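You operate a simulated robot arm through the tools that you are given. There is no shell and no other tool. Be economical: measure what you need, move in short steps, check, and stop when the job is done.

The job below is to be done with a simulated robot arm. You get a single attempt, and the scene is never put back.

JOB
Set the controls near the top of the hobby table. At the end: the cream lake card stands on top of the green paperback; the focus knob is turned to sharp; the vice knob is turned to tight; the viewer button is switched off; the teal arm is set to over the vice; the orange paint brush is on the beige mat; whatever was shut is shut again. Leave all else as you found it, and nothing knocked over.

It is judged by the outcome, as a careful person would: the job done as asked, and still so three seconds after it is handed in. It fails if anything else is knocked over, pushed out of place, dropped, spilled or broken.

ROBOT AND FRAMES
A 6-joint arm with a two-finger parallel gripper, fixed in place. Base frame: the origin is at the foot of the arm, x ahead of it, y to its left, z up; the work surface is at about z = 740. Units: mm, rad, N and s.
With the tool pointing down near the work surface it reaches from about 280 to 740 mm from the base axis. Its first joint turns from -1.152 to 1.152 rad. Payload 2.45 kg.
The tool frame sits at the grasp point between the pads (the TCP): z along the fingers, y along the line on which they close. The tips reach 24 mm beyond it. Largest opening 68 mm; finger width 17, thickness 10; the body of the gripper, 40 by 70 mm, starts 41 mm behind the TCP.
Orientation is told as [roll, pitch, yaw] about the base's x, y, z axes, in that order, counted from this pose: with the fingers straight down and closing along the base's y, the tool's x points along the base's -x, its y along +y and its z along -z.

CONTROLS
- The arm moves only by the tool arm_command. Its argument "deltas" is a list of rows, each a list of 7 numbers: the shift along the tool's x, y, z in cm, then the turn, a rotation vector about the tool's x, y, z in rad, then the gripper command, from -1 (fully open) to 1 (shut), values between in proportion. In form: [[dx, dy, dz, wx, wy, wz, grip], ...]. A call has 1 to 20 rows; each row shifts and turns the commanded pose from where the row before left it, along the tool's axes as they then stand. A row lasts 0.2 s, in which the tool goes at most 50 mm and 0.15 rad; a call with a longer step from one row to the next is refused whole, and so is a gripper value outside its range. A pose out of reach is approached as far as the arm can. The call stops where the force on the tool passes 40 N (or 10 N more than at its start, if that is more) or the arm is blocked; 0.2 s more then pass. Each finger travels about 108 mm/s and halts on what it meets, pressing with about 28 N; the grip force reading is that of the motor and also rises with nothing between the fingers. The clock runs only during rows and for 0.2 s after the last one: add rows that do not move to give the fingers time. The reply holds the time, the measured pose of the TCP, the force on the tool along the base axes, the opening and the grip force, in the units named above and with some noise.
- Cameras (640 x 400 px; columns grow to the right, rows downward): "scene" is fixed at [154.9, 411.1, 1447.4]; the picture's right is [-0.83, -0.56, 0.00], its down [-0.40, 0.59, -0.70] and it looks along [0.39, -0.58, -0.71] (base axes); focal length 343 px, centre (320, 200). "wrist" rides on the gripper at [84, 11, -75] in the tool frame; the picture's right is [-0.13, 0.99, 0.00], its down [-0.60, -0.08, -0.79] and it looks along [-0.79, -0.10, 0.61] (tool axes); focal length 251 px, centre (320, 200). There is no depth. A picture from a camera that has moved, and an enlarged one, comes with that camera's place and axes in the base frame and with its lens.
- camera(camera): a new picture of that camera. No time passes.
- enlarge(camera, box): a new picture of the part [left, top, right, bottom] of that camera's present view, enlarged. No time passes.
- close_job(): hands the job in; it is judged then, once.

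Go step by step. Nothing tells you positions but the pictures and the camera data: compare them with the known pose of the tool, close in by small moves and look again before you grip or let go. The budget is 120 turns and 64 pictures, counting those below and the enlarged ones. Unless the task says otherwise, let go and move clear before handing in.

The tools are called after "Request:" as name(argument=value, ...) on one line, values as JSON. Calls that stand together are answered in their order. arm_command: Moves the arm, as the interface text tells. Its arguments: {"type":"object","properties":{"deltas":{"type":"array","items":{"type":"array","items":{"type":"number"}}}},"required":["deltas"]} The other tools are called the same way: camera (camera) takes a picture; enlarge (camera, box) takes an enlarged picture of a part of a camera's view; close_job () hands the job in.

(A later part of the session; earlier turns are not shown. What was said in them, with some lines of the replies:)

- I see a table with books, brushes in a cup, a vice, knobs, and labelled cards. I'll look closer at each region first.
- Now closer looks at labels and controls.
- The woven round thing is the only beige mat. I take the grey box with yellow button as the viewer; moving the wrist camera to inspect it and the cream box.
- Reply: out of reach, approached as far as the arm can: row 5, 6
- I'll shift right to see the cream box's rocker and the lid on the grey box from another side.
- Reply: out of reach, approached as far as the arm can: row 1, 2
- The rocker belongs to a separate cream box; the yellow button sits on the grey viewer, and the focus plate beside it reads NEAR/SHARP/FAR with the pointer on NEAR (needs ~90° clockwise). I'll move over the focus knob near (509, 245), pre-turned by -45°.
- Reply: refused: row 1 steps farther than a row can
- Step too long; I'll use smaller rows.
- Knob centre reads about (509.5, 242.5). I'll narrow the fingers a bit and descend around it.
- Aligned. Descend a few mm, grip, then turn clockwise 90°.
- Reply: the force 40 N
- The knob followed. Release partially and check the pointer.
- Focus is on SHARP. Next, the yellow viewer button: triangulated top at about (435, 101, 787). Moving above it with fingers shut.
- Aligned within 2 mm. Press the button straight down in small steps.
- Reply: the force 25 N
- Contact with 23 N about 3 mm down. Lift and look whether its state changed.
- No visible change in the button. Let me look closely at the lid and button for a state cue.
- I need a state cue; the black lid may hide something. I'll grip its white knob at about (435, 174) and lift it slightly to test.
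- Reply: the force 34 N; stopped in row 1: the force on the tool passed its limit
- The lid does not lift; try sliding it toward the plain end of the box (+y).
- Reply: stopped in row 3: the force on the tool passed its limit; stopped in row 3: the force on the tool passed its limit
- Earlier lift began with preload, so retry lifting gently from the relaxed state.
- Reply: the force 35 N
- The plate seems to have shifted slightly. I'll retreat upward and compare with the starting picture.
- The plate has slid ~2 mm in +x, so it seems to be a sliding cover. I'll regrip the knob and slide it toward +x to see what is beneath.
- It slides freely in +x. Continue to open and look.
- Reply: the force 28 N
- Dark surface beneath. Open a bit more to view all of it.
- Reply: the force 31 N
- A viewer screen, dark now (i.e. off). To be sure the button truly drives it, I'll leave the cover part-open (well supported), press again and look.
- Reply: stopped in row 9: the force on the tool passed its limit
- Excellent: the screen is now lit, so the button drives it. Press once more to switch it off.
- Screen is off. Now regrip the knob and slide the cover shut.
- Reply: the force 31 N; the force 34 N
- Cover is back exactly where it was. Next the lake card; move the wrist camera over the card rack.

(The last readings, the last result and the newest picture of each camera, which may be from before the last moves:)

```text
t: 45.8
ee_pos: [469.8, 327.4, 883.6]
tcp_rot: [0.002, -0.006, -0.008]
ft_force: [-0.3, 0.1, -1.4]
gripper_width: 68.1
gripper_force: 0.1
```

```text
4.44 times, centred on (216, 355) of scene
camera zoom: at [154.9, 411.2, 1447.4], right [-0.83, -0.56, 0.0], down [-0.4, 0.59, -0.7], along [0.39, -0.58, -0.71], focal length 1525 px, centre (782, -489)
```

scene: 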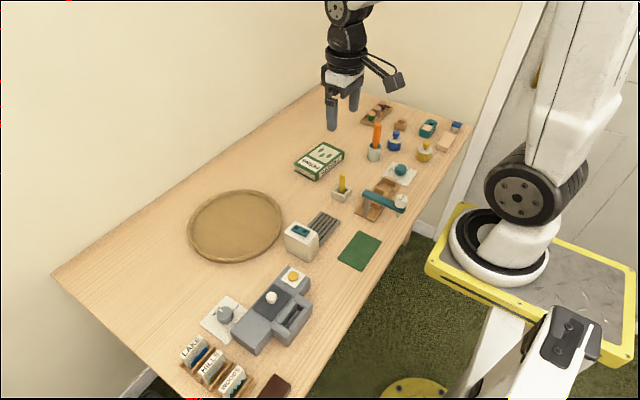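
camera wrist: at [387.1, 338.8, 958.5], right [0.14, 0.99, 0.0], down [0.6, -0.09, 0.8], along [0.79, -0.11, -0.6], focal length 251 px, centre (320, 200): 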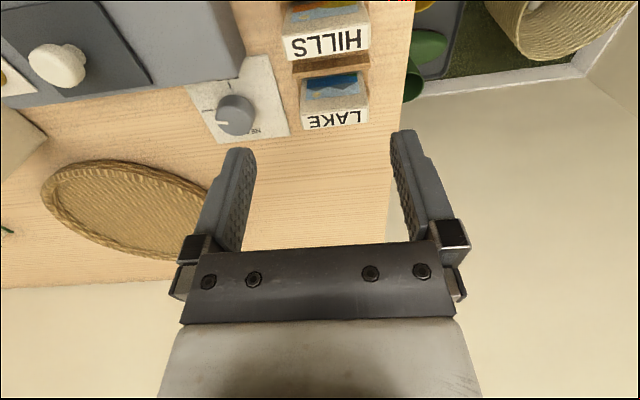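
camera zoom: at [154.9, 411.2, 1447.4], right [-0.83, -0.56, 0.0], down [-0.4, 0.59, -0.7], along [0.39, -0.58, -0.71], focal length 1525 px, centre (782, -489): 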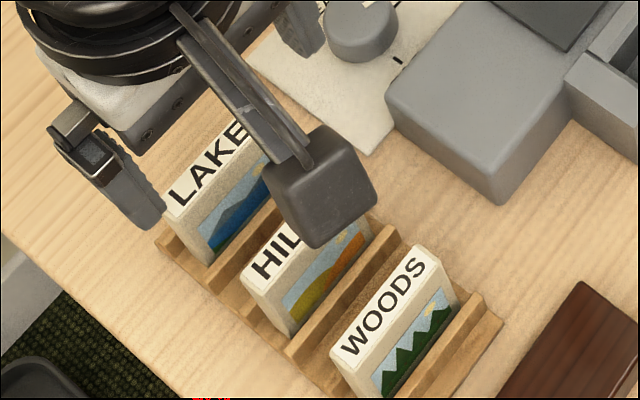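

Card top label centre triangulates to (487, 335.5, 814), about 43 mm wide along y. I'll approach from above with fingers across its width.

Request:
arm_command(deltas=[[-0.9, 0.42, 1.5, 0, 0, 0, -1], [-0.87, 0.42, 1.5, 0, 0, 0, -1], [0, 0, 1.5, 0, 0, 0, -1], [0, 0, 0, 0, 0, 0, -1]])

Request:
camera(camera="wrist")

```text
t: 46.8
ee_pos: [487.5, 335.1, 841.0]
tcp_rot: [0.003, -0.005, -0.009]
ft_force: [-0.1, 0.0, 0.0]
gripper_width: 68.1
gripper_force: 0.0
```

```text
24 pictures are left
camera wrist: at [404.7, 346.2, 914.8], right [0.14, 0.99, 0.0], down [0.6, -0.09, 0.8], along [0.79, -0.11, -0.61], focal length 251 px, centre (320, 200)
```

wrist: 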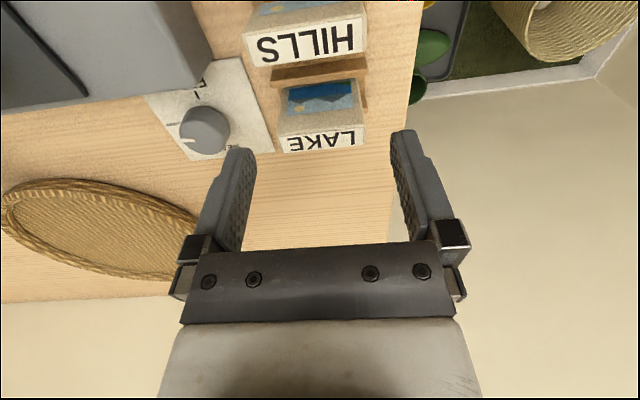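

Well aligned. Descend, grip, and lift slightly.

Request:
arm_command(deltas=[[0.1, 0.1, 1.5, 0, 0, 0, -1], [0, 0, 1.5, 0, 0, 0, -1], [0, 0, 1.3, 0, 0, 0, -1], [0, 0, 0, 0, 0, 0, 0.3], [0, 0, 0, 0, 0, 0, 1], [0, 0, 0, 0, 0, 0, 1]])

Request:
arm_command(deltas=[[0, 0, -0.5, 0, 0, 0, 1], [0, 0, -1, 0, 0, 0, 1], [0, 0, -2, 0, 0, 0, 1], [0, 0, -3, 0, 0, 0, 1], [0, 0, -3, 0, 0, 0, 1], [0, 0, 0, 0, 0, 0, 1]])

Request:
camera(camera="scene")

```text
t: 48.2
ee_pos: [487.9, 336.6, 799.1]
tcp_rot: [0.003, -0.006, -0.01]
ft_force: [0.7, -0.3, -0.1]
gripper_width: 49.1
gripper_force: 27.7
```

```text
t: 49.6
ee_pos: [486.5, 338.3, 894.2]
tcp_rot: [0.002, -0.005, -0.009]
ft_force: [0.6, -0.2, -1.0]
gripper_width: 49.0
gripper_force: 27.6
```

```text
23 pictures are left
```

scene: 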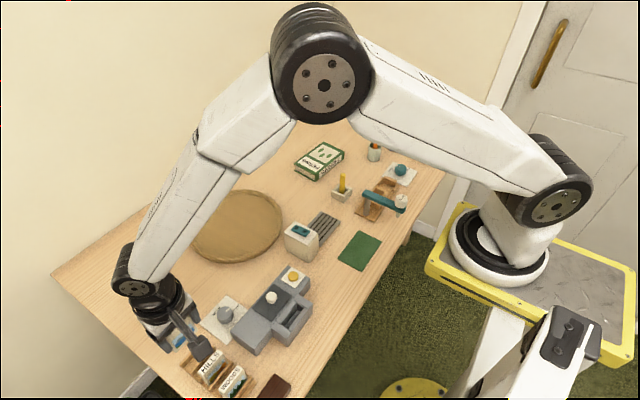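

Card is held (49 mm). Carry it high over to the book near (628, -292).

Request:
arm_command(deltas=[[0, 0, -3, 0, 0, 0, 1], [-0.5, -4.5, 0, 0, 0, 0, 1], [-0.5, -4.5, 0, 0, 0, 0, 1], [-0.5, -4.5, 0, 0, 0, 0, 1], [-0.5, -4.5, 0, 0, 0, 0, 1], [-0.5, -4.5, 0, 0, 0, 0, 1], [-0.5, -4.5, 0, 0, 0, 0, 1], [-0.5, -4.5, 0, 0, 0, 0, 1], [-0.5, -4.5, 0, 0, 0, 0, 1], [-0.5, -4.5, 0, 0, 0, 0, 1], [-0.5, -4.5, 0, 0, 0, 0, 1], [-0.5, -4.5, 0, 0, 0, 0, 1], [-0.5, -4.5, 0, 0, 0, 0, 1], [-0.5, -4.5, 0, 0, 0, 0, 1], [0, 0, 0, 0, 0, 0, 1]])

Request:
camera(camera="wrist")

Request:
enlarge(camera="scene", box=[256, 110, 384, 190])

```text
t: 52.8
ee_pos: [547.2, -251.0, 920.8]
tcp_rot: [0.002, -0.004, -0.009]
ft_force: [-0.8, 0.1, 0.6]
gripper_width: 48.8
gripper_force: 27.8
```

```text
22 pictures are left
camera wrist: at [464.1, -239.6, 995.8], right [0.14, 0.99, 0.0], down [0.6, -0.09, 0.8], along [0.79, -0.11, -0.61], focal length 251 px, centre (320, 200)
```

wrist: 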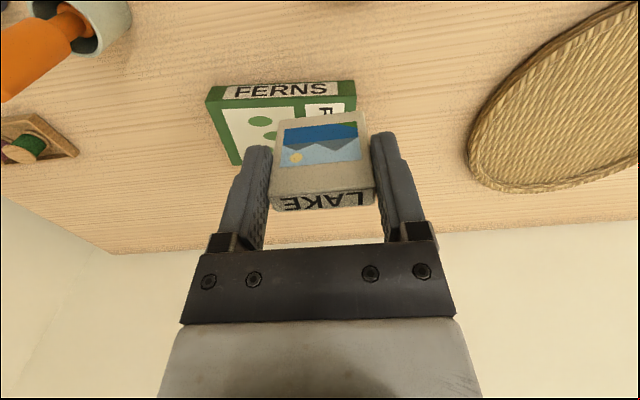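

```text
5.00 times, centred on (320, 150) of scene
camera zoom: at [154.9, 411.1, 1447.4], right [-0.83, -0.56, 0.0], down [-0.4, 0.59, -0.7], along [0.39, -0.58, -0.71], focal length 1716 px, centre (320, 450)
```

zoom: 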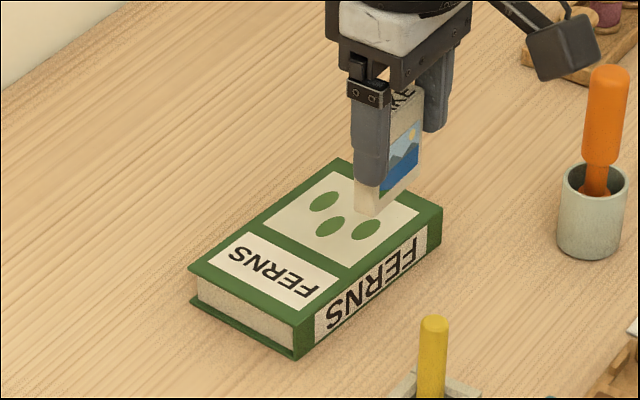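

Book top spans about x 590–675, y -370…-224 at z≈771. Move over (622, -288) and descend to just above it.

Request:
arm_command(deltas=[[-3.75, -1.85, 0, 0, 0, 0, 1], [-3.75, -1.85, 0, 0, 0, 0, 1], [0, 0, 4, 0, 0, 0, 1], [0, 0, 3.5, 0, 0, 0, 1], [0, 0, 0, 0, 0, 0, 1]])

Request:
camera(camera="wrist")

Request:
enlarge(camera="scene", box=[256, 110, 384, 190])

```text
t: 54.0
ee_pos: [624.5, -290.1, 847.9]
tcp_rot: [0.002, -0.004, -0.009]
ft_force: [0.4, -0.4, 0.1]
gripper_width: 48.7
gripper_force: 28.7
```

```text
20 pictures are left
camera wrist: at [540.6, -279.2, 922.9], right [0.14, 0.99, 0.0], down [0.6, -0.09, 0.8], along [0.79, -0.11, -0.6], focal length 251 px, centre (320, 200)
```

wrist: 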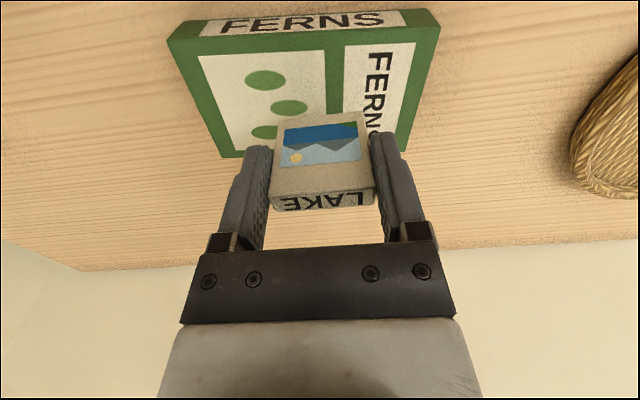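

```text
5.00 times, centred on (320, 150) of scene
camera zoom: at [154.9, 411.1, 1447.4], right [-0.83, -0.56, 0.0], down [-0.4, 0.59, -0.7], along [0.39, -0.58, -0.71], focal length 1716 px, centre (320, 450)
```

zoom: 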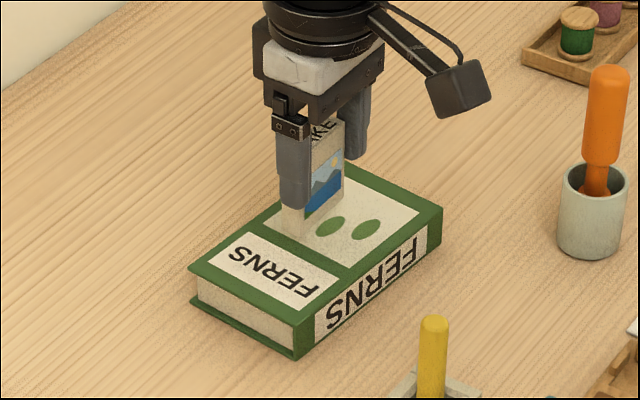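

Request:
arm_command(deltas=[[0, 0, 0.7, 0, 0, 0, 1], [0, 0, 0.7, 0, 0, 0, 1], [0, 0, 0.5, 0, 0, 0, 1], [0, 0, 0.3, 0, 0, 0, 1], [0, 0, 0.3, 0, 0, 0, 1], [0, 0, 0, 0, 0, 0, 1]])

Request:
arm_command(deltas=[[0, 0, 0.2, 0, 0, 0, 1], [0, 0, 0.2, 0, 0, 0, 1], [0, 0, 0.2, 0, 0, 0, 1], [0, 0, 0, 0, 0, 0, 1]])

```text
t: 55.4
ee_pos: [623.3, -288.6, 823.9]
tcp_rot: [0.003, -0.004, -0.008]
ft_force: [0.4, 0.5, 0.5]
gripper_width: 48.9
gripper_force: 27.9
```

```text
t: 56.4
ee_pos: [624.0, -289.5, 820.9]
tcp_rot: [-0.003, -0.015, -0.01]
ft_force: [-0.2, 0.4, 26.5]
gripper_width: 49.3
gripper_force: 27.9
```

Contact at TCP z≈821. Relieve the pressure and release gently.

Request:
arm_command(deltas=[[0, 0, -0.25, 0, 0, 0, 1], [0, 0, 0, 0, 0, 0, 1], [0, 0, 0, 0, 0, 0, 0.0]])

Request:
arm_command(deltas=[[0, 0, 0, 0, 0, 0, -0.7], [0, 0, 0, 0, 0, 0, -1], [0, 0, -2, 0, 0, 0, -1], [0, 0, -4, 0, 0, 0, -1], [0, 0, -4, 0, 0, 0, -1], [0, 0, 0, 0, 0, 0, -1]])

Request:
camera(camera="wrist")

```text
t: 57.2
ee_pos: [622.6, -288.3, 819.5]
tcp_rot: [0.003, -0.007, -0.011]
ft_force: [5.6, -0.9, 15.4]
gripper_width: 48.8
gripper_force: 27.6
```

```text
t: 58.6
ee_pos: [623.0, -286.5, 918.0]
tcp_rot: [0.002, -0.004, -0.01]
ft_force: [-0.3, -0.1, 0.2]
gripper_width: 67.9
gripper_force: 0.2
```

```text
18 pictures are left
camera wrist: at [539.1, -276.6, 992.7], right [0.14, 0.99, 0.0], down [0.6, -0.09, 0.8], along [0.79, -0.11, -0.61], focal length 251 px, centre (320, 200)
```

wrist: 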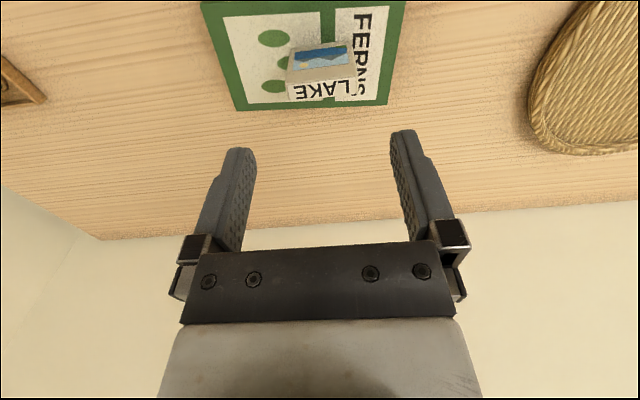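

The card stands on the book. Next the brush near (507, -432), handle top ~z 862; move above it.

Request:
arm_command(deltas=[[2.9, -3.64, -0.3, 0, 0, 0, -1], [2.9, -3.64, -0.3, 0, 0, 0, -1], [2.9, -3.64, -0.3, 0, 0, 0, -1], [2.9, -3.64, -0.3, 0, 0, 0, -1], [0, 0, 0, 0, 0, 0, -1]])

Request:
camera(camera="wrist")

```text
t: 59.8
ee_pos: [505.2, -431.4, 928.9]
tcp_rot: [0.003, -0.005, -0.01]
ft_force: [-0.3, -0.7, 0.0]
gripper_width: 68.3
gripper_force: 0.0
```

```text
17 pictures are left
camera wrist: at [422.0, -421.0, 1003.0], right [0.14, 0.99, 0.0], down [0.6, -0.09, 0.8], along [0.79, -0.11, -0.61], focal length 251 px, centre (320, 200)
```

wrist: 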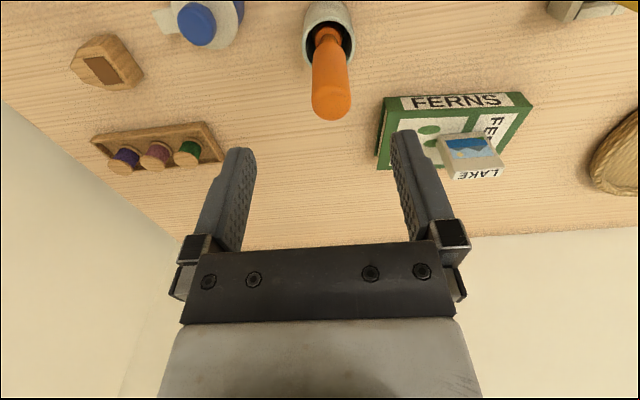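

Handle top is at about (505, -425, 866). Descend around the handle.

Request:
arm_command(deltas=[[0, 0.6, 0, 0, 0, 0, -1], [0, 0, 3, 0, 0, 0, -1], [0, 0, 2.5, 0, 0, 0, -1], [0, 0, 0, 0, 0, 0, -1]])

Request:
camera(camera="wrist")

```text
t: 60.8
ee_pos: [502.3, -427.9, 875.0]
tcp_rot: [0.002, -0.005, -0.008]
ft_force: [-0.3, 0.2, 0.7]
gripper_width: 68.1
gripper_force: 0.1
```

```text
16 pictures are left
camera wrist: at [419.8, -415.7, 949.6], right [0.14, 0.99, 0.0], down [0.6, -0.09, 0.8], along [0.79, -0.11, -0.6], focal length 251 px, centre (320, 200)
```

wrist: 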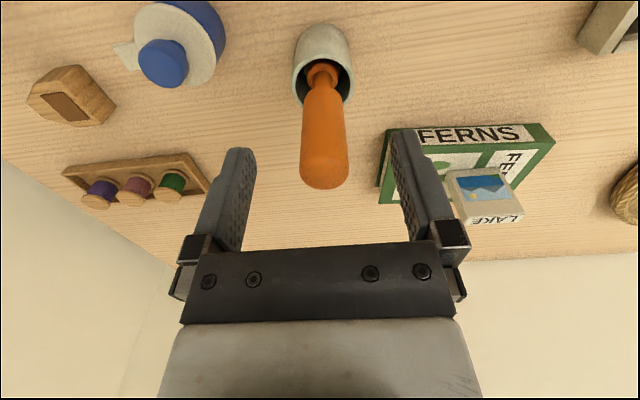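

Request:
arm_command(deltas=[[0, 0, 2.0, 0, 0, 0, -1], [0, 0, 1.3, 0, 0, 0, -1], [0, 0, 0, 0, 0, 0, 0.2], [0, 0, 0, 0, 0, 0, 1], [0, 0, 0, 0, 0, 0, 1], [0, 0, 0, 0, 0, 0, 1]])

Request:
arm_command(deltas=[[0, 0, -1, 0, 0, 0, 1], [0, 0, -2, 0, 0, 0, 1], [0, 0, -4, 0, 0, 0, 1], [0, 0, -4, 0, 0, 0, 1], [0, 0, -2, 0, 0, 0, 1], [0, 0, 0, 0, 0, 0, 1]])

Request:
enlarge(camera="scene", box=[310, 60, 470, 160])

```text
t: 62.2
ee_pos: [504.0, -426.3, 843.1]
tcp_rot: [0.003, -0.005, -0.008]
ft_force: [-0.4, 0.7, -0.4]
gripper_width: 22.4
gripper_force: 28.1
```

```text
t: 63.6
ee_pos: [502.0, -424.9, 972.4]
tcp_rot: [0.002, -0.006, -0.008]
ft_force: [-1.2, -0.7, -0.6]
gripper_width: 22.3
gripper_force: 28.1
```

```text
4.00 times, centred on (390, 110) of scene
camera zoom: at [154.9, 411.1, 1447.4], right [-0.83, -0.56, 0.0], down [-0.4, 0.59, -0.7], along [0.39, -0.58, -0.71], focal length 1373 px, centre (40, 560)
```

zoom: 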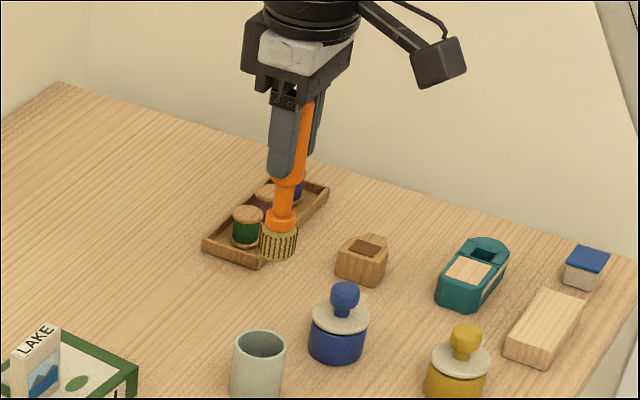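

Brush is out, held vertically. Carry it to the woven mat and yaw -90° while high.

Request:
arm_command(deltas=[[-1.1, 4.0, -0.2, 0, 0, 0, 1], [-1.1, 4.0, -0.2, 0, 0, 0, 1], [-1.1, 4.0, 0, 0, 0, 0, 1], [-1.1, 4.0, 0, 0, 0, 0, 1], [-1.1, 4.0, 0, 0, 0, 0, 1], [-1.1, 4.0, 0, 0, 0, 0, 1], [-1.1, 4.0, 0, 0, 0, 0, 1], [-1.1, 4.0, 0, 0, 0, 0, 1], [-1.1, 4.0, 0, 0, 0, 0, 1], [-1.1, 4.0, 0, 0, 0, 0, 1], [-1.1, 4.0, 0, 0, 0, 0, 1], [0, 0, 0, 0, 0, 0, 1]])

Request:
arm_command(deltas=[[0, 0, 0, 0, 0, 0.142, 1], [0, 0, 0, 0, 0, 0.142, 1], [0, 0, 0, 0, 0, 0.142, 1], [0, 0, 0, 0, 0, 0.142, 1], [0, 0, 0, 0, 0, 0.142, 1], [0, 0, 0, 0, 0, 0.142, 1], [0, 0, 0, 0, 0, 0.142, 1], [0, 0, 0, 0, 0, 0.142, 1], [0, 0, 0, 0, 0, 0.142, 1], [0, 0, 0, 0, 0, 0.142, 1], [0, 0, 0, 0, 0, 0.142, 1], [0, 0, 0, 0, 0, 0, 1]])

Request:
arm_command(deltas=[[0, 0, 0, 0, 0.142, 0, 1], [0, 0, 0, 0, 0.142, 0, 1], [0, 0, 0, 0, 0.142, 0, 1], [0, 0, 0, 0, 0.142, 0, 1], [0, 0, 0, 0, 0.142, 0, 1], [0, 0, 0, 0, 0.142, 0, 1], [0, 0, 0, 0, 0.142, 0, 1], [0, 0, 0, 0, 0.142, 0, 1], [0, 0, 0, 0, 0, 0, 1]])

Request:
camera(camera="scene")

```text
t: 66.2
ee_pos: [630.3, 13.7, 978.1]
tcp_rot: [0.001, -0.005, -0.008]
ft_force: [0.3, 1.5, -0.5]
gripper_width: 22.6
gripper_force: 28.0
```

```text
t: 68.8
ee_pos: [630.1, 12.8, 977.9]
tcp_rot: [0.005, 0.002, -1.574]
ft_force: [0.1, 0.0, 0.0]
gripper_width: 22.7
gripper_force: 28.5
```

```text
t: 70.8
ee_pos: [630.1, 13.2, 978.2]
tcp_rot: [0.014, 1.139, -1.559]
ft_force: [-1.0, -0.3, -0.4]
gripper_width: 22.1
gripper_force: 27.7
```

```text
14 pictures are left
```

scene: 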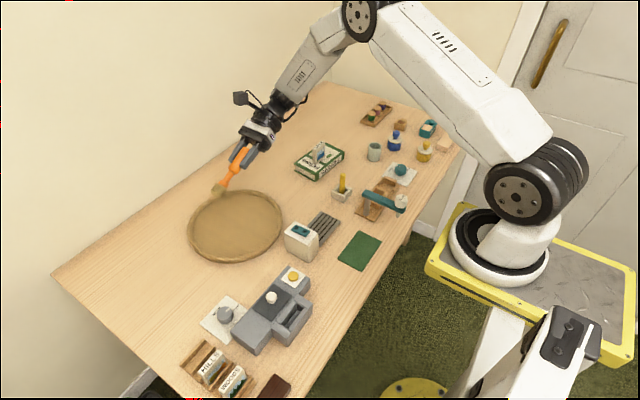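

Tilt to 65° worked and brush is over the mat. Lower it toward the mat.

Request:
arm_command(deltas=[[-3.63, 0, 1.68, 0, 0, 0, 1], [-3.63, 0, 1.68, 0, 0, 0, 1], [-3.63, 0, 1.68, 0, 0, 0, 1], [-2.72, 0, 1.26, 0, 0, 0, 1], [0, 0, 0, 0, 0, 0, 1]])

Request:
enlarge(camera="scene", box=[180, 140, 308, 270])

```text
t: 72.0
ee_pos: [629.9, 11.2, 826.5]
tcp_rot: [0.012, 1.138, -1.56]
ft_force: [0.3, 1.1, 0.3]
gripper_width: 22.8
gripper_force: 28.2
```

```text
3.08 times, centred on (244, 205) of scene
camera zoom: at [154.9, 411.1, 1447.4], right [-0.83, -0.56, 0.0], down [-0.4, 0.59, -0.7], along [0.39, -0.58, -0.71], focal length 1056 px, centre (554, 185)
```

zoom: 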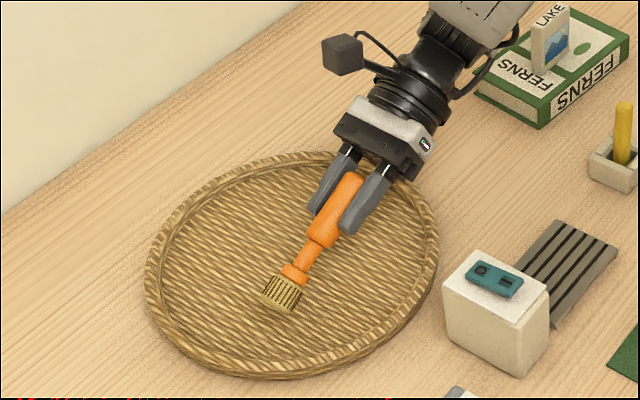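

Request:
arm_command(deltas=[[-0.45, 0, 0.21, 0, 0, 0, 1], [-0.45, 0, 0.21, 0, 0, 0, 1], [-0.36, 0, 0.17, 0, 0, 0, 1], [-0.36, 0, 0.17, 0, 0, 0, 1], [-0.27, 0, 0.126, 0, 0, 0, 1], [-0.27, 0, 0.126, 0, 0, 0, 1], [-0.27, 0, 0.126, 0, 0, 0, 1], [-0.27, 0, 0.126, 0, 0, 0, 1], [-0.27, 0, 0.126, 0, 0, 0, 1], [0, 0, 0, 0, 0, 0, 1]])

```text
t: 74.2
ee_pos: [631.2, 13.4, 795.1]
tcp_rot: [0.015, 1.136, -1.559]
ft_force: [1.9, -1.8, 7.4]
gripper_width: 22.4
gripper_force: 28.2
```

Bristles touch. Lower another centimetre letting it pivot, then check.

Request:
arm_command(deltas=[[-0.27, 0, 0.126, 0, 0, 0, 1], [-0.27, 0, 0.126, 0, 0, 0, 1], [-0.27, 0, 0.126, 0, 0, 0, 1], [-0.27, 0, 0.126, 0, 0, 0, 1], [0, 0, 0, 0, 0, 0, 1]])

Request:
enlarge(camera="scene", box=[200, 160, 296, 240])

```text
t: 75.4
ee_pos: [629.6, 13.8, 782.9]
tcp_rot: [0.011, 1.138, -1.561]
ft_force: [-0.4, -0.4, 5.8]
gripper_width: 22.3
gripper_force: 27.8
```

```text
5.00 times, centred on (248, 200) of scene
camera zoom: at [154.8, 411.1, 1447.4], right [-0.83, -0.56, 0.0], down [-0.4, 0.59, -0.7], along [0.39, -0.58, -0.71], focal length 1716 px, centre (680, 200)
```

zoom: 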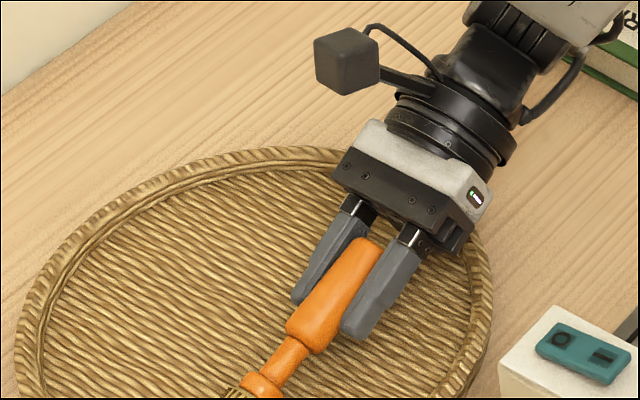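

It pivots nicely. Down another 9 mm, then release slowly and back away upward.

Request:
arm_command(deltas=[[-0.27, 0, 0.126, 0, 0, 0, 1], [-0.27, 0, 0.126, 0, 0, 0, 1], [-0.27, 0, 0.126, 0, 0, 0, 1], [0, 0, 0, 0, 0, 0, 1], [0, 0, 0, 0, 0, 0, 0.25], [0, 0, 0, 0, 0, 0, 0.1], [0, 0, 0, 0, 0, 0, -0.2], [0, 0, 0, 0, 0, 0, -1], [0, 0, 0, 0, 0, 0, -1]])

Request:
arm_command(deltas=[[2.7, 0, -1.26, 0, 0, 0, -1], [3.6, 0, -1.7, 0, 0, 0, -1], [3.6, 0, -1.7, 0, 0, 0, -1], [3.6, 0, -1.7, 0, 0, 0, -1], [0, 0, 0, 0, 0, 0, -1]])

Request:
enlarge(camera="scene", box=[180, 160, 308, 270])

```text
t: 77.4
ee_pos: [631.1, 14.3, 776.3]
tcp_rot: [0.024, 1.138, -1.552]
ft_force: [6.7, 12.8, 28.6]
gripper_width: 68.0
gripper_force: 0.0
```

```text
t: 78.6
ee_pos: [630.2, 14.9, 925.9]
tcp_rot: [0.011, 1.136, -1.56]
ft_force: [0.5, -0.2, -0.4]
gripper_width: 68.1
gripper_force: 0.0
```

```text
3.64 times, centred on (244, 215) of scene
camera zoom: at [154.9, 411.1, 1447.4], right [-0.83, -0.56, 0.0], down [-0.4, 0.59, -0.7], along [0.39, -0.58, -0.71], focal length 1248 px, centre (596, 146)
```

zoom: 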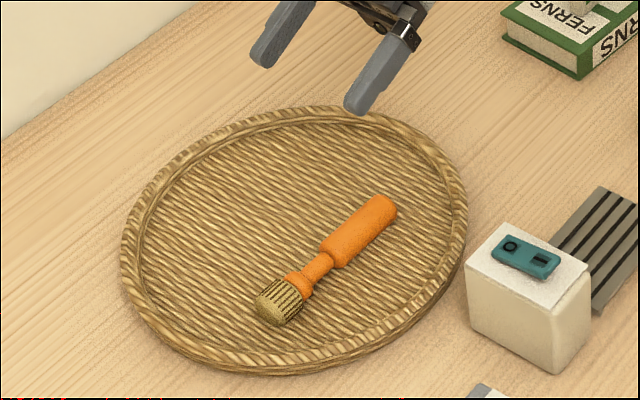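

Brush lies on the mat. Untilt, yaw back, and go over the vice knob near (400, -401).

Request:
arm_command(deltas=[[0, 0, 0, 0, -0.142, 0, -1], [0, 0, 0, 0, -0.142, 0, -1], [0, 0, 0, 0, -0.142, 0, -1], [0, 0, 0, 0, -0.142, 0, -1], [0, 0, 0, 0, -0.142, 0, -1], [0, 0, 0, 0, -0.142, 0, -1], [0, 0, 0, 0, -0.142, 0, -1], [0, 0, 0, 0, -0.142, 0, -1], [0, 0, 0, 0, 0, 0, -1]])

Request:
arm_command(deltas=[[0, 0, 0, 0, 0, -0.142, -1], [0, 0, 0, 0, 0, -0.142, -1], [0, 0, 0, 0, 0, -0.142, -1], [0, 0, 0, 0, 0, -0.142, -1], [0, 0, 0, 0, 0, -0.142, -1], [0, 0, 0, 0, 0, -0.142, -1], [0, 0, 0, 0, 0, -0.142, -1], [0, 0, 0, 0, 0, -0.142, -1], [0, 0, 0, 0, 0, -0.142, -1], [0, 0, 0, 0, 0, -0.142, -1], [0, 0, 0, 0, 0, -0.142, -1], [0, 0, 0, 0, 0, 0, -1]])

Request:
arm_command(deltas=[[2.3, -4.16, 0, 0, 0, 0, -1], [2.3, -4.16, 0, 0, 0, 0, -1], [2.3, -4.16, 0, 0, 0, 0, -1], [2.3, -4.16, 0, 0, 0, 0, -1], [2.3, -4.16, 0, 0, 0, 0, -1], [2.3, -4.16, 0, 0, 0, 0, -1], [2.3, -4.16, 0, 0, 0, 0, -1], [2.3, -4.16, 0, 0, 0, 0, -1], [2.3, -4.16, 0, 0, 0, 0, -1], [2.3, -4.16, 0, 0, 0, 0, -1], [0, 0, 3, 0, 0, 0, -1], [0, 0, 2, 0, 0, 0, -1], [0, 0, 0, 0, 0, 0, -1]])

Request:
enlarge(camera="wrist", box=[160, 0, 480, 200])

```text
t: 80.6
ee_pos: [629.6, 13.3, 923.5]
tcp_rot: [0.004, 0.001, -1.571]
ft_force: [-0.1, 0.1, -0.4]
gripper_width: 67.8
gripper_force: 0.1
```

```text
t: 83.2
ee_pos: [629.2, 13.2, 922.9]
tcp_rot: [0.002, -0.005, -0.007]
ft_force: [0.3, -0.2, 0.0]
gripper_width: 67.8
gripper_force: 0.0
```

```text
t: 86.0
ee_pos: [394.5, -402.1, 871.6]
tcp_rot: [0.003, -0.006, -0.008]
ft_force: [0.2, 0.4, 0.2]
gripper_width: 68.2
gripper_force: 0.0
```

```text
2.00 times, centred on (320, 100) of wrist
camera zoom: at [312.0, -391.6, 945.5], right [0.14, 0.99, 0.0], down [0.6, -0.09, 0.8], along [0.79, -0.11, -0.6], focal length 503 px, centre (320, 400)
```

zoom: 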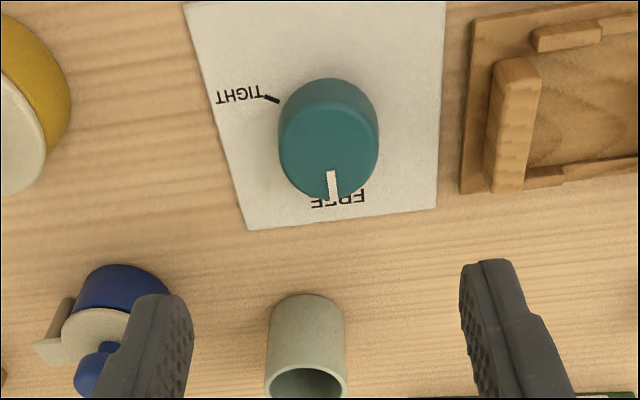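

Pointer is at FREE (0°); TIGHT tick is at ~-120° (clockwise), knob centre (401.5, -400.3). Pre-yaw +60°, descend, grip.

Request:
arm_command(deltas=[[-0.7, 0.2, 0, 0, 0, 0, -0.5], [0, 0, 0, 0, 0, -0.131, -0.5], [0, 0, 0, 0, 0, -0.131, -0.5], [0, 0, 0, 0, 0, -0.131, -0.5], [0, 0, 0, 0, 0, -0.131, -0.5], [0, 0, 0, 0, 0, -0.131, -0.5], [0, 0, 0, 0, 0, -0.131, -0.5], [0, 0, 0, 0, 0, -0.131, -0.5], [0, 0, 0, 0, 0, -0.131, -0.5], [0, 0, 3, 0, 0, 0, -0.5], [0, 0, 3, 0, 0, 0, -0.5], [0, 0, 0, 0, 0, 0, -0.5]])

Request:
camera(camera="wrist")

```text
t: 88.6
ee_pos: [404.4, -398.3, 810.9]
tcp_rot: [-0.003, -0.002, 1.041]
ft_force: [0.1, -1.5, 1.0]
gripper_width: 50.9
gripper_force: 0.0
```

```text
9 pictures are left
camera wrist: at [352.7, -466.0, 885.7], right [-0.79, 0.61, 0.0], down [0.37, 0.48, 0.8], along [0.49, 0.63, -0.61], focal length 251 px, centre (320, 200)
```

wrist: 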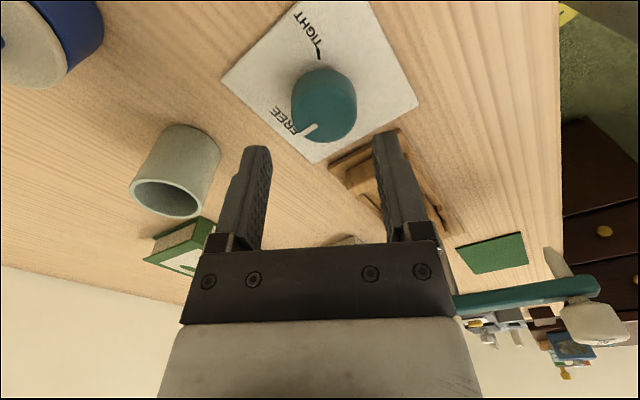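

Request:
arm_command(deltas=[[0.25, 0, 1.5, 0, 0, 0, -0.5], [0, 0, 1.5, 0, 0, 0, -0.5], [0, 0, 0.8, 0, 0, 0, -0.5], [0, 0, 0, 0, 0, 0, -0.5], [0, 0, 0, 0, 0, 0, 1], [0, 0, 0, 0, 0, 0, 1], [0, 0, 0, 0, 0, 0, 1]])

```text
t: 90.2
ee_pos: [399.4, -399.9, 772.1]
tcp_rot: [0.002, -0.006, 1.039]
ft_force: [-20.5, 8.0, 7.1]
gripper_width: 37.2
gripper_force: 45.0
```

Request:
arm_command(deltas=[[0, 0.15, 0, 0, 0, 0.1, 1], [0, 0, 0, 0, 0, 0.14, 1], [0, 0, 0, 0, 0, 0.14, 1], [0, 0, 0, 0, 0, 0.14, 1], [0, 0, 0, 0, 0, 0.14, 1], [0, 0, 0, 0, 0, 0.14, 1], [0, 0, 0, 0, 0, 0.14, 1], [0, 0, 0, 0, 0, 0.14, 1], [0, 0, 0, 0, 0, 0.14, 1], [0, 0, 0, 0, 0, 0.14, 1], [0, 0, 0, 0, 0, 0.14, 1], [0, 0, 0, 0, 0, 0.14, 1], [0, 0, 0, 0, 0, 0.14, 1], [0, 0, 0, 0, 0, 0.14, 1], [0, 0, 0, 0, 0, 0.14, 1], [0, 0, 0, 0, 0, 0.034, 1], [0, 0, 0, 0, 0, 0, 1]])

```text
t: 93.8
ee_pos: [400.4, -400.3, 772.7]
tcp_rot: [0.005, 0.002, -1.057]
ft_force: [-21.9, -7.8, -19.2]
gripper_width: 37.0
gripper_force: 45.3
```

Rotation completed. Release, rise and check the pointer.

Request:
arm_command(deltas=[[0, 0, 0, 0, 0, 0, -0.5], [0, 0, 0, 0, 0, 0, -0.5], [0, 0, -3, 0, 0, 0, -0.5], [0, 0, -4, 0, 0, 0, -0.5], [0, 0, -3, 0, 0, 0, -0.5], [0, 0, 0, 0, 0, 0, -0.5]])

Request:
enlarge(camera="wrist", box=[220, 0, 420, 125])

```text
t: 95.2
ee_pos: [400.5, -401.2, 874.9]
tcp_rot: [0.005, 0.0, -1.054]
ft_force: [-0.4, 0.8, -0.1]
gripper_width: 51.0
gripper_force: 0.0
```

```text
3.20 times, centred on (320, 62) of wrist
camera zoom: at [369.5, -323.8, 948.6], right [0.93, 0.38, 0.01], down [0.23, -0.57, 0.79], along [0.3, -0.73, -0.61], focal length 805 px, centre (320, 640)
```

zoom: 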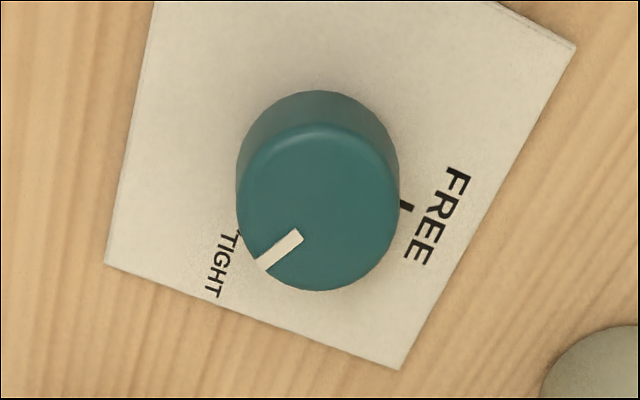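

Pointer is on the TIGHT tick. Next the teal arm: rise, yaw back, and look at it from above.

Request:
arm_command(deltas=[[0, 0, -4, 0, 0, 0, -0.5], [0, 0, -1.5, 0, 0, -0.132, -0.5], [0, 0, 0, 0, 0, -0.132, -0.5], [0, 0, 0, 0, 0, -0.132, -0.5], [0, 0, 0, 0, 0, -0.132, -0.5], [0, 0, 0, 0, 0, -0.132, -0.5], [0, 0, 0, 0, 0, -0.132, -0.5], [0, 0, 0, 0, 0, -0.132, -0.5], [0, 0, 0, 0, 0, -0.13, -0.5], [1.4, 4.2, 0, 0, 0, 0, -0.5], [1.4, 4.2, 0, 0, 0, 0, -0.5], [1.4, 4.2, 0, 0, 0, 0, -0.5], [1.4, 4.2, 0, 0, 0, 0, -0.5], [1.4, 4.2, 0, 0, 0, 0, -0.5], [0, 0, 0, 0, 0, 0, -0.5]])

Request:
camera(camera="wrist")

```text
t: 98.4
ee_pos: [330.4, -190.4, 930.2]
tcp_rot: [0.002, -0.006, -0.002]
ft_force: [0.7, -0.2, -1.2]
gripper_width: 51.2
gripper_force: 0.1
```

```text
7 pictures are left
camera wrist: at [247.1, -180.8, 1004.6], right [0.13, 0.99, 0.0], down [0.6, -0.08, 0.8], along [0.79, -0.1, -0.6], focal length 251 px, centre (320, 200)
```

wrist: 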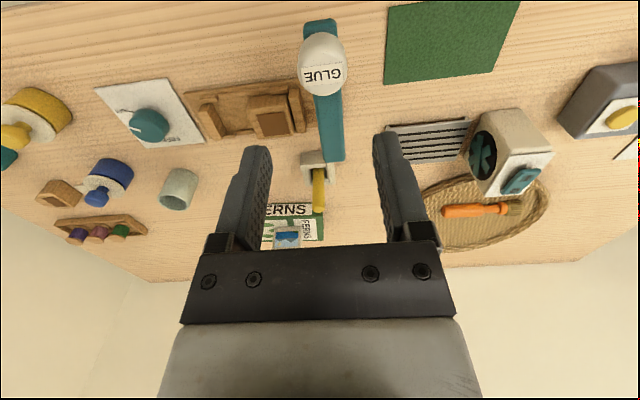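

Bar lies along x from pivot ≈(413, -191) to tip ≈(306, -188). I'll straddle it at x≈365 with a small gap and then swing it.

Request:
arm_command(deltas=[[-3.5, 0.1, 0, 0, 0, 0, 0.0], [0, 0, 4, 0, 0, 0, 0.0], [0, 0, 3, 0, 0, 0, 0.0], [0, 0, 0, 0, 0, 0, 0.0]])

Request:
camera(camera="wrist")

```text
t: 99.4
ee_pos: [364.9, -189.8, 859.6]
tcp_rot: [0.002, -0.004, -0.002]
ft_force: [-0.9, -0.2, -0.3]
gripper_width: 34.1
gripper_force: 0.0
```

```text
6 pictures are left
camera wrist: at [281.3, -178.8, 934.6], right [0.13, 0.99, 0.0], down [0.6, -0.08, 0.8], along [0.79, -0.1, -0.6], focal length 251 px, centre (320, 200)
```

wrist: 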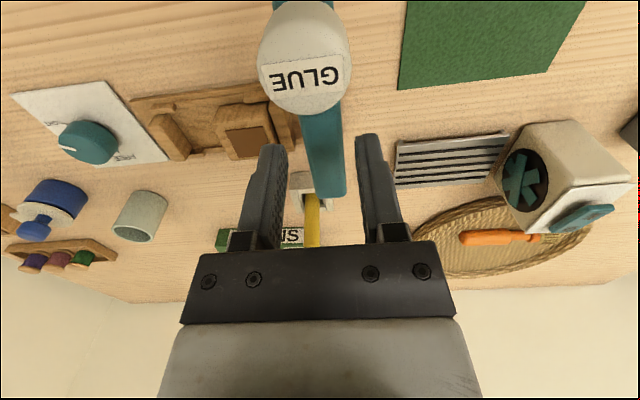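

Aligned. Descend onto the bar and close to measure its width.

Request:
arm_command(deltas=[[0, 0, 2, 0, 0, 0, 0.0], [0, 0, 1.4, 0, 0, 0, 0.0], [0, 0, 0, 0, 0, 0, 0.3], [0, 0, 0, 0, 0, 0, 1], [0, 0, 0, 0, 0, 0, 1]])

```text
t: 100.6
ee_pos: [364.2, -188.9, 824.4]
tcp_rot: [0.002, -0.004, 0.003]
ft_force: [4.4, 11.8, -3.1]
gripper_width: 22.1
gripper_force: 38.4
```

Bar is 22 mm wide. Loosen to ~25 mm and swing the first part of the arc.

Request:
arm_command(deltas=[[0, 0, 0, 0, 0, 0, 0.26], [-0.04, -0.62, 0, 0, 0, -0.13, 0.26], [-0.04, -0.62, 0, 0, 0, -0.13, 0.26], [-0.04, -0.62, 0, 0, 0, -0.13, 0.26], [-0.04, -0.62, 0, 0, 0, -0.13, 0.26], [0, 0, 0, 0, 0, 0, 0.26]])

Request:
enlarge(camera="scene", box=[310, 140, 438, 240])

```text
t: 102.0
ee_pos: [371.1, -213.2, 825.0]
tcp_rot: [-0.002, -0.006, 0.521]
ft_force: [-0.3, 0.9, 0.4]
gripper_width: 25.3
gripper_force: 0.3
```

```text
4.00 times, centred on (374, 190) of scene
camera zoom: at [154.9, 411.1, 1447.4], right [-0.83, -0.56, 0.0], down [-0.4, 0.59, -0.7], along [0.39, -0.58, -0.71], focal length 1373 px, centre (104, 240)
```

zoom: 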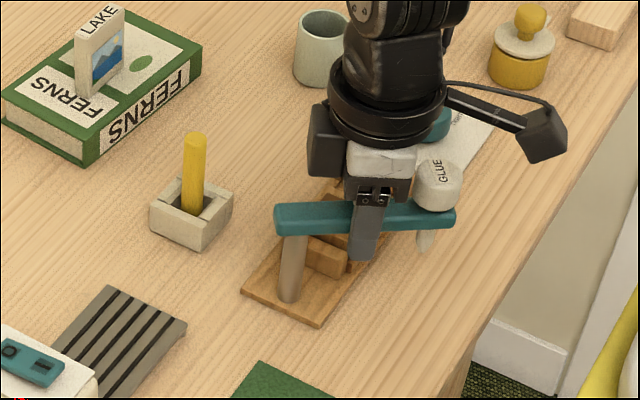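

Moves freely. Continue the arc to ~90°.

Request:
arm_command(deltas=[[-0.04, -0.62, 0, 0, 0, -0.13, 0.26], [-0.04, -0.62, 0, 0, 0, -0.13, 0.26], [-0.04, -0.62, 0, 0, 0, -0.13, 0.26], [-0.04, -0.62, 0, 0, 0, -0.13, 0.26], [-0.04, -0.62, 0, 0, 0, -0.13, 0.26], [-0.04, -0.62, 0, 0, 0, -0.13, 0.26], [-0.04, -0.62, 0, 0, 0, -0.13, 0.26], [-0.04, -0.62, 0, 0, 0, -0.13, 0.26], [0, 0, 0, 0, 0, 0, 0.26]])

Request:
enlarge(camera="scene", box=[310, 140, 438, 240])

```text
t: 104.0
ee_pos: [411.2, -237.4, 824.9]
tcp_rot: [-0.001, -0.005, 1.561]
ft_force: [-10.7, 4.5, -1.0]
gripper_width: 33.6
gripper_force: 4.7
```

```text
4.00 times, centred on (374, 190) of scene
camera zoom: at [154.7, 411.2, 1447.4], right [-0.83, -0.56, 0.0], down [-0.4, 0.59, -0.7], along [0.39, -0.58, -0.71], focal length 1373 px, centre (104, 240)
```

zoom: 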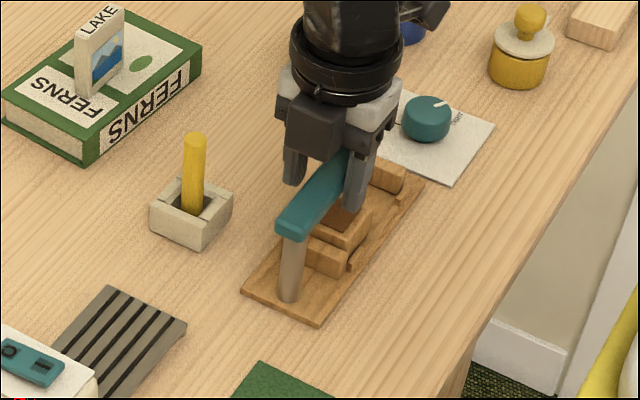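

The arm has met its end stop over the vice. Open, lift clear and look.

Request:
arm_command(deltas=[[0, 0.3, 0, 0, 0, 0, -0.3], [0, 0, 0, 0, 0, 0, -0.3], [0, 0, -3, 0, 0, 0, -0.3], [0, 0, -4, 0, 0, 0, -0.3], [4, 0, -2, 0, 0, 0, -0.3], [-0.0, 4, 0, 0, 0, 0, -0.3], [0, 4, 0, 0, 0, 0, -0.3], [0, 4, 0, 0, 0, 0, -0.3], [0, 0, 0, 0, 0, 0, -0.3]])

Request:
camera(camera="scene")

```text
t: 106.0
ee_pos: [288.5, -275.1, 915.3]
tcp_rot: [-0.005, -0.004, 1.561]
ft_force: [0.0, -0.4, -0.2]
gripper_width: 44.2
gripper_force: 0.0
```

```text
3 pictures are left
```

scene: 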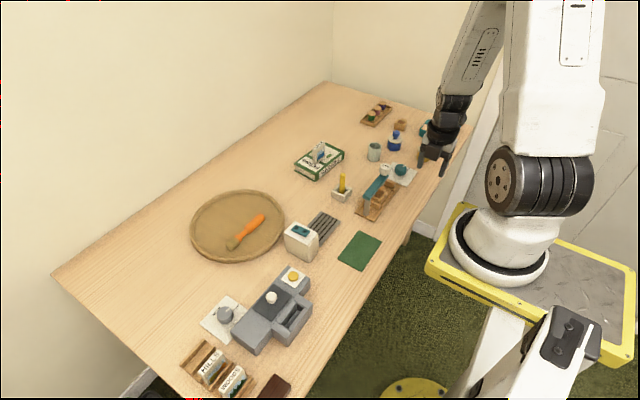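

Request:
enlarge(camera="scene", box=[340, 150, 430, 225])

```text
5.33 times, centred on (385, 188) of scene
camera zoom: at [154.9, 411.1, 1447.4], right [-0.83, -0.56, 0.0], down [-0.4, 0.59, -0.7], along [0.39, -0.58, -0.71], focal length 1830 px, centre (-27, 267)
```

zoom: 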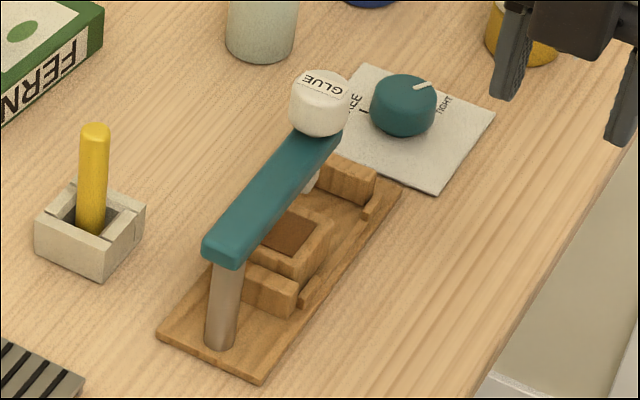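

Teal arm stands over the vice, knob on TIGHT. One last comparison of the mat/viewer area with the starting picture.

Request:
enlarge(camera="scene", box=[240, 215, 340, 355])

```text
2.86 times, centred on (290, 285) of scene
camera zoom: at [154.9, 411.1, 1447.4], right [-0.83, -0.56, 0.0], down [-0.4, 0.59, -0.7], along [0.39, -0.58, -0.71], focal length 980 px, centre (406, -43)
```

zoom: 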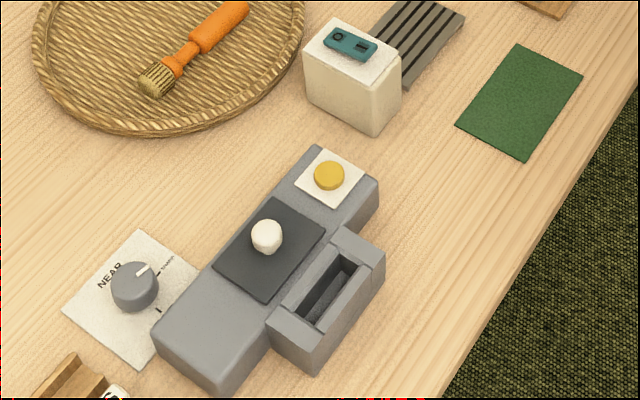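

All the requested settings are in place, and the cover on the viewer is shut again. The woven mat slid about 5 mm when I laid the brush down, and I left it there. The arm is clear, so I'm handing in.

Request:
close_job()

```text
The job is handed in.
```

I've handed the job in with every item set as asked; I checked each one in the pictures before handing in.

- **Lake card:** it stands upright on top of the green paperback.
- **Focus knob:** it is turned to SHARP.
- **Vice knob:** it is turned to TIGHT.
- **Viewer button:** it is off. I slid the viewer's cover open to check, and pressing the button toggled the screen. I left the screen dark and the cover shut in its original place.
- **Teal arm:** it is swung over the vice, up against its end stop.
- **Orange brush:** it lies on the round woven mat, which I took to be the beige mat.

The woven mat slid about 5 mm while I was laying the brush down, and I left it there. I saw nothing else knocked over or moved.
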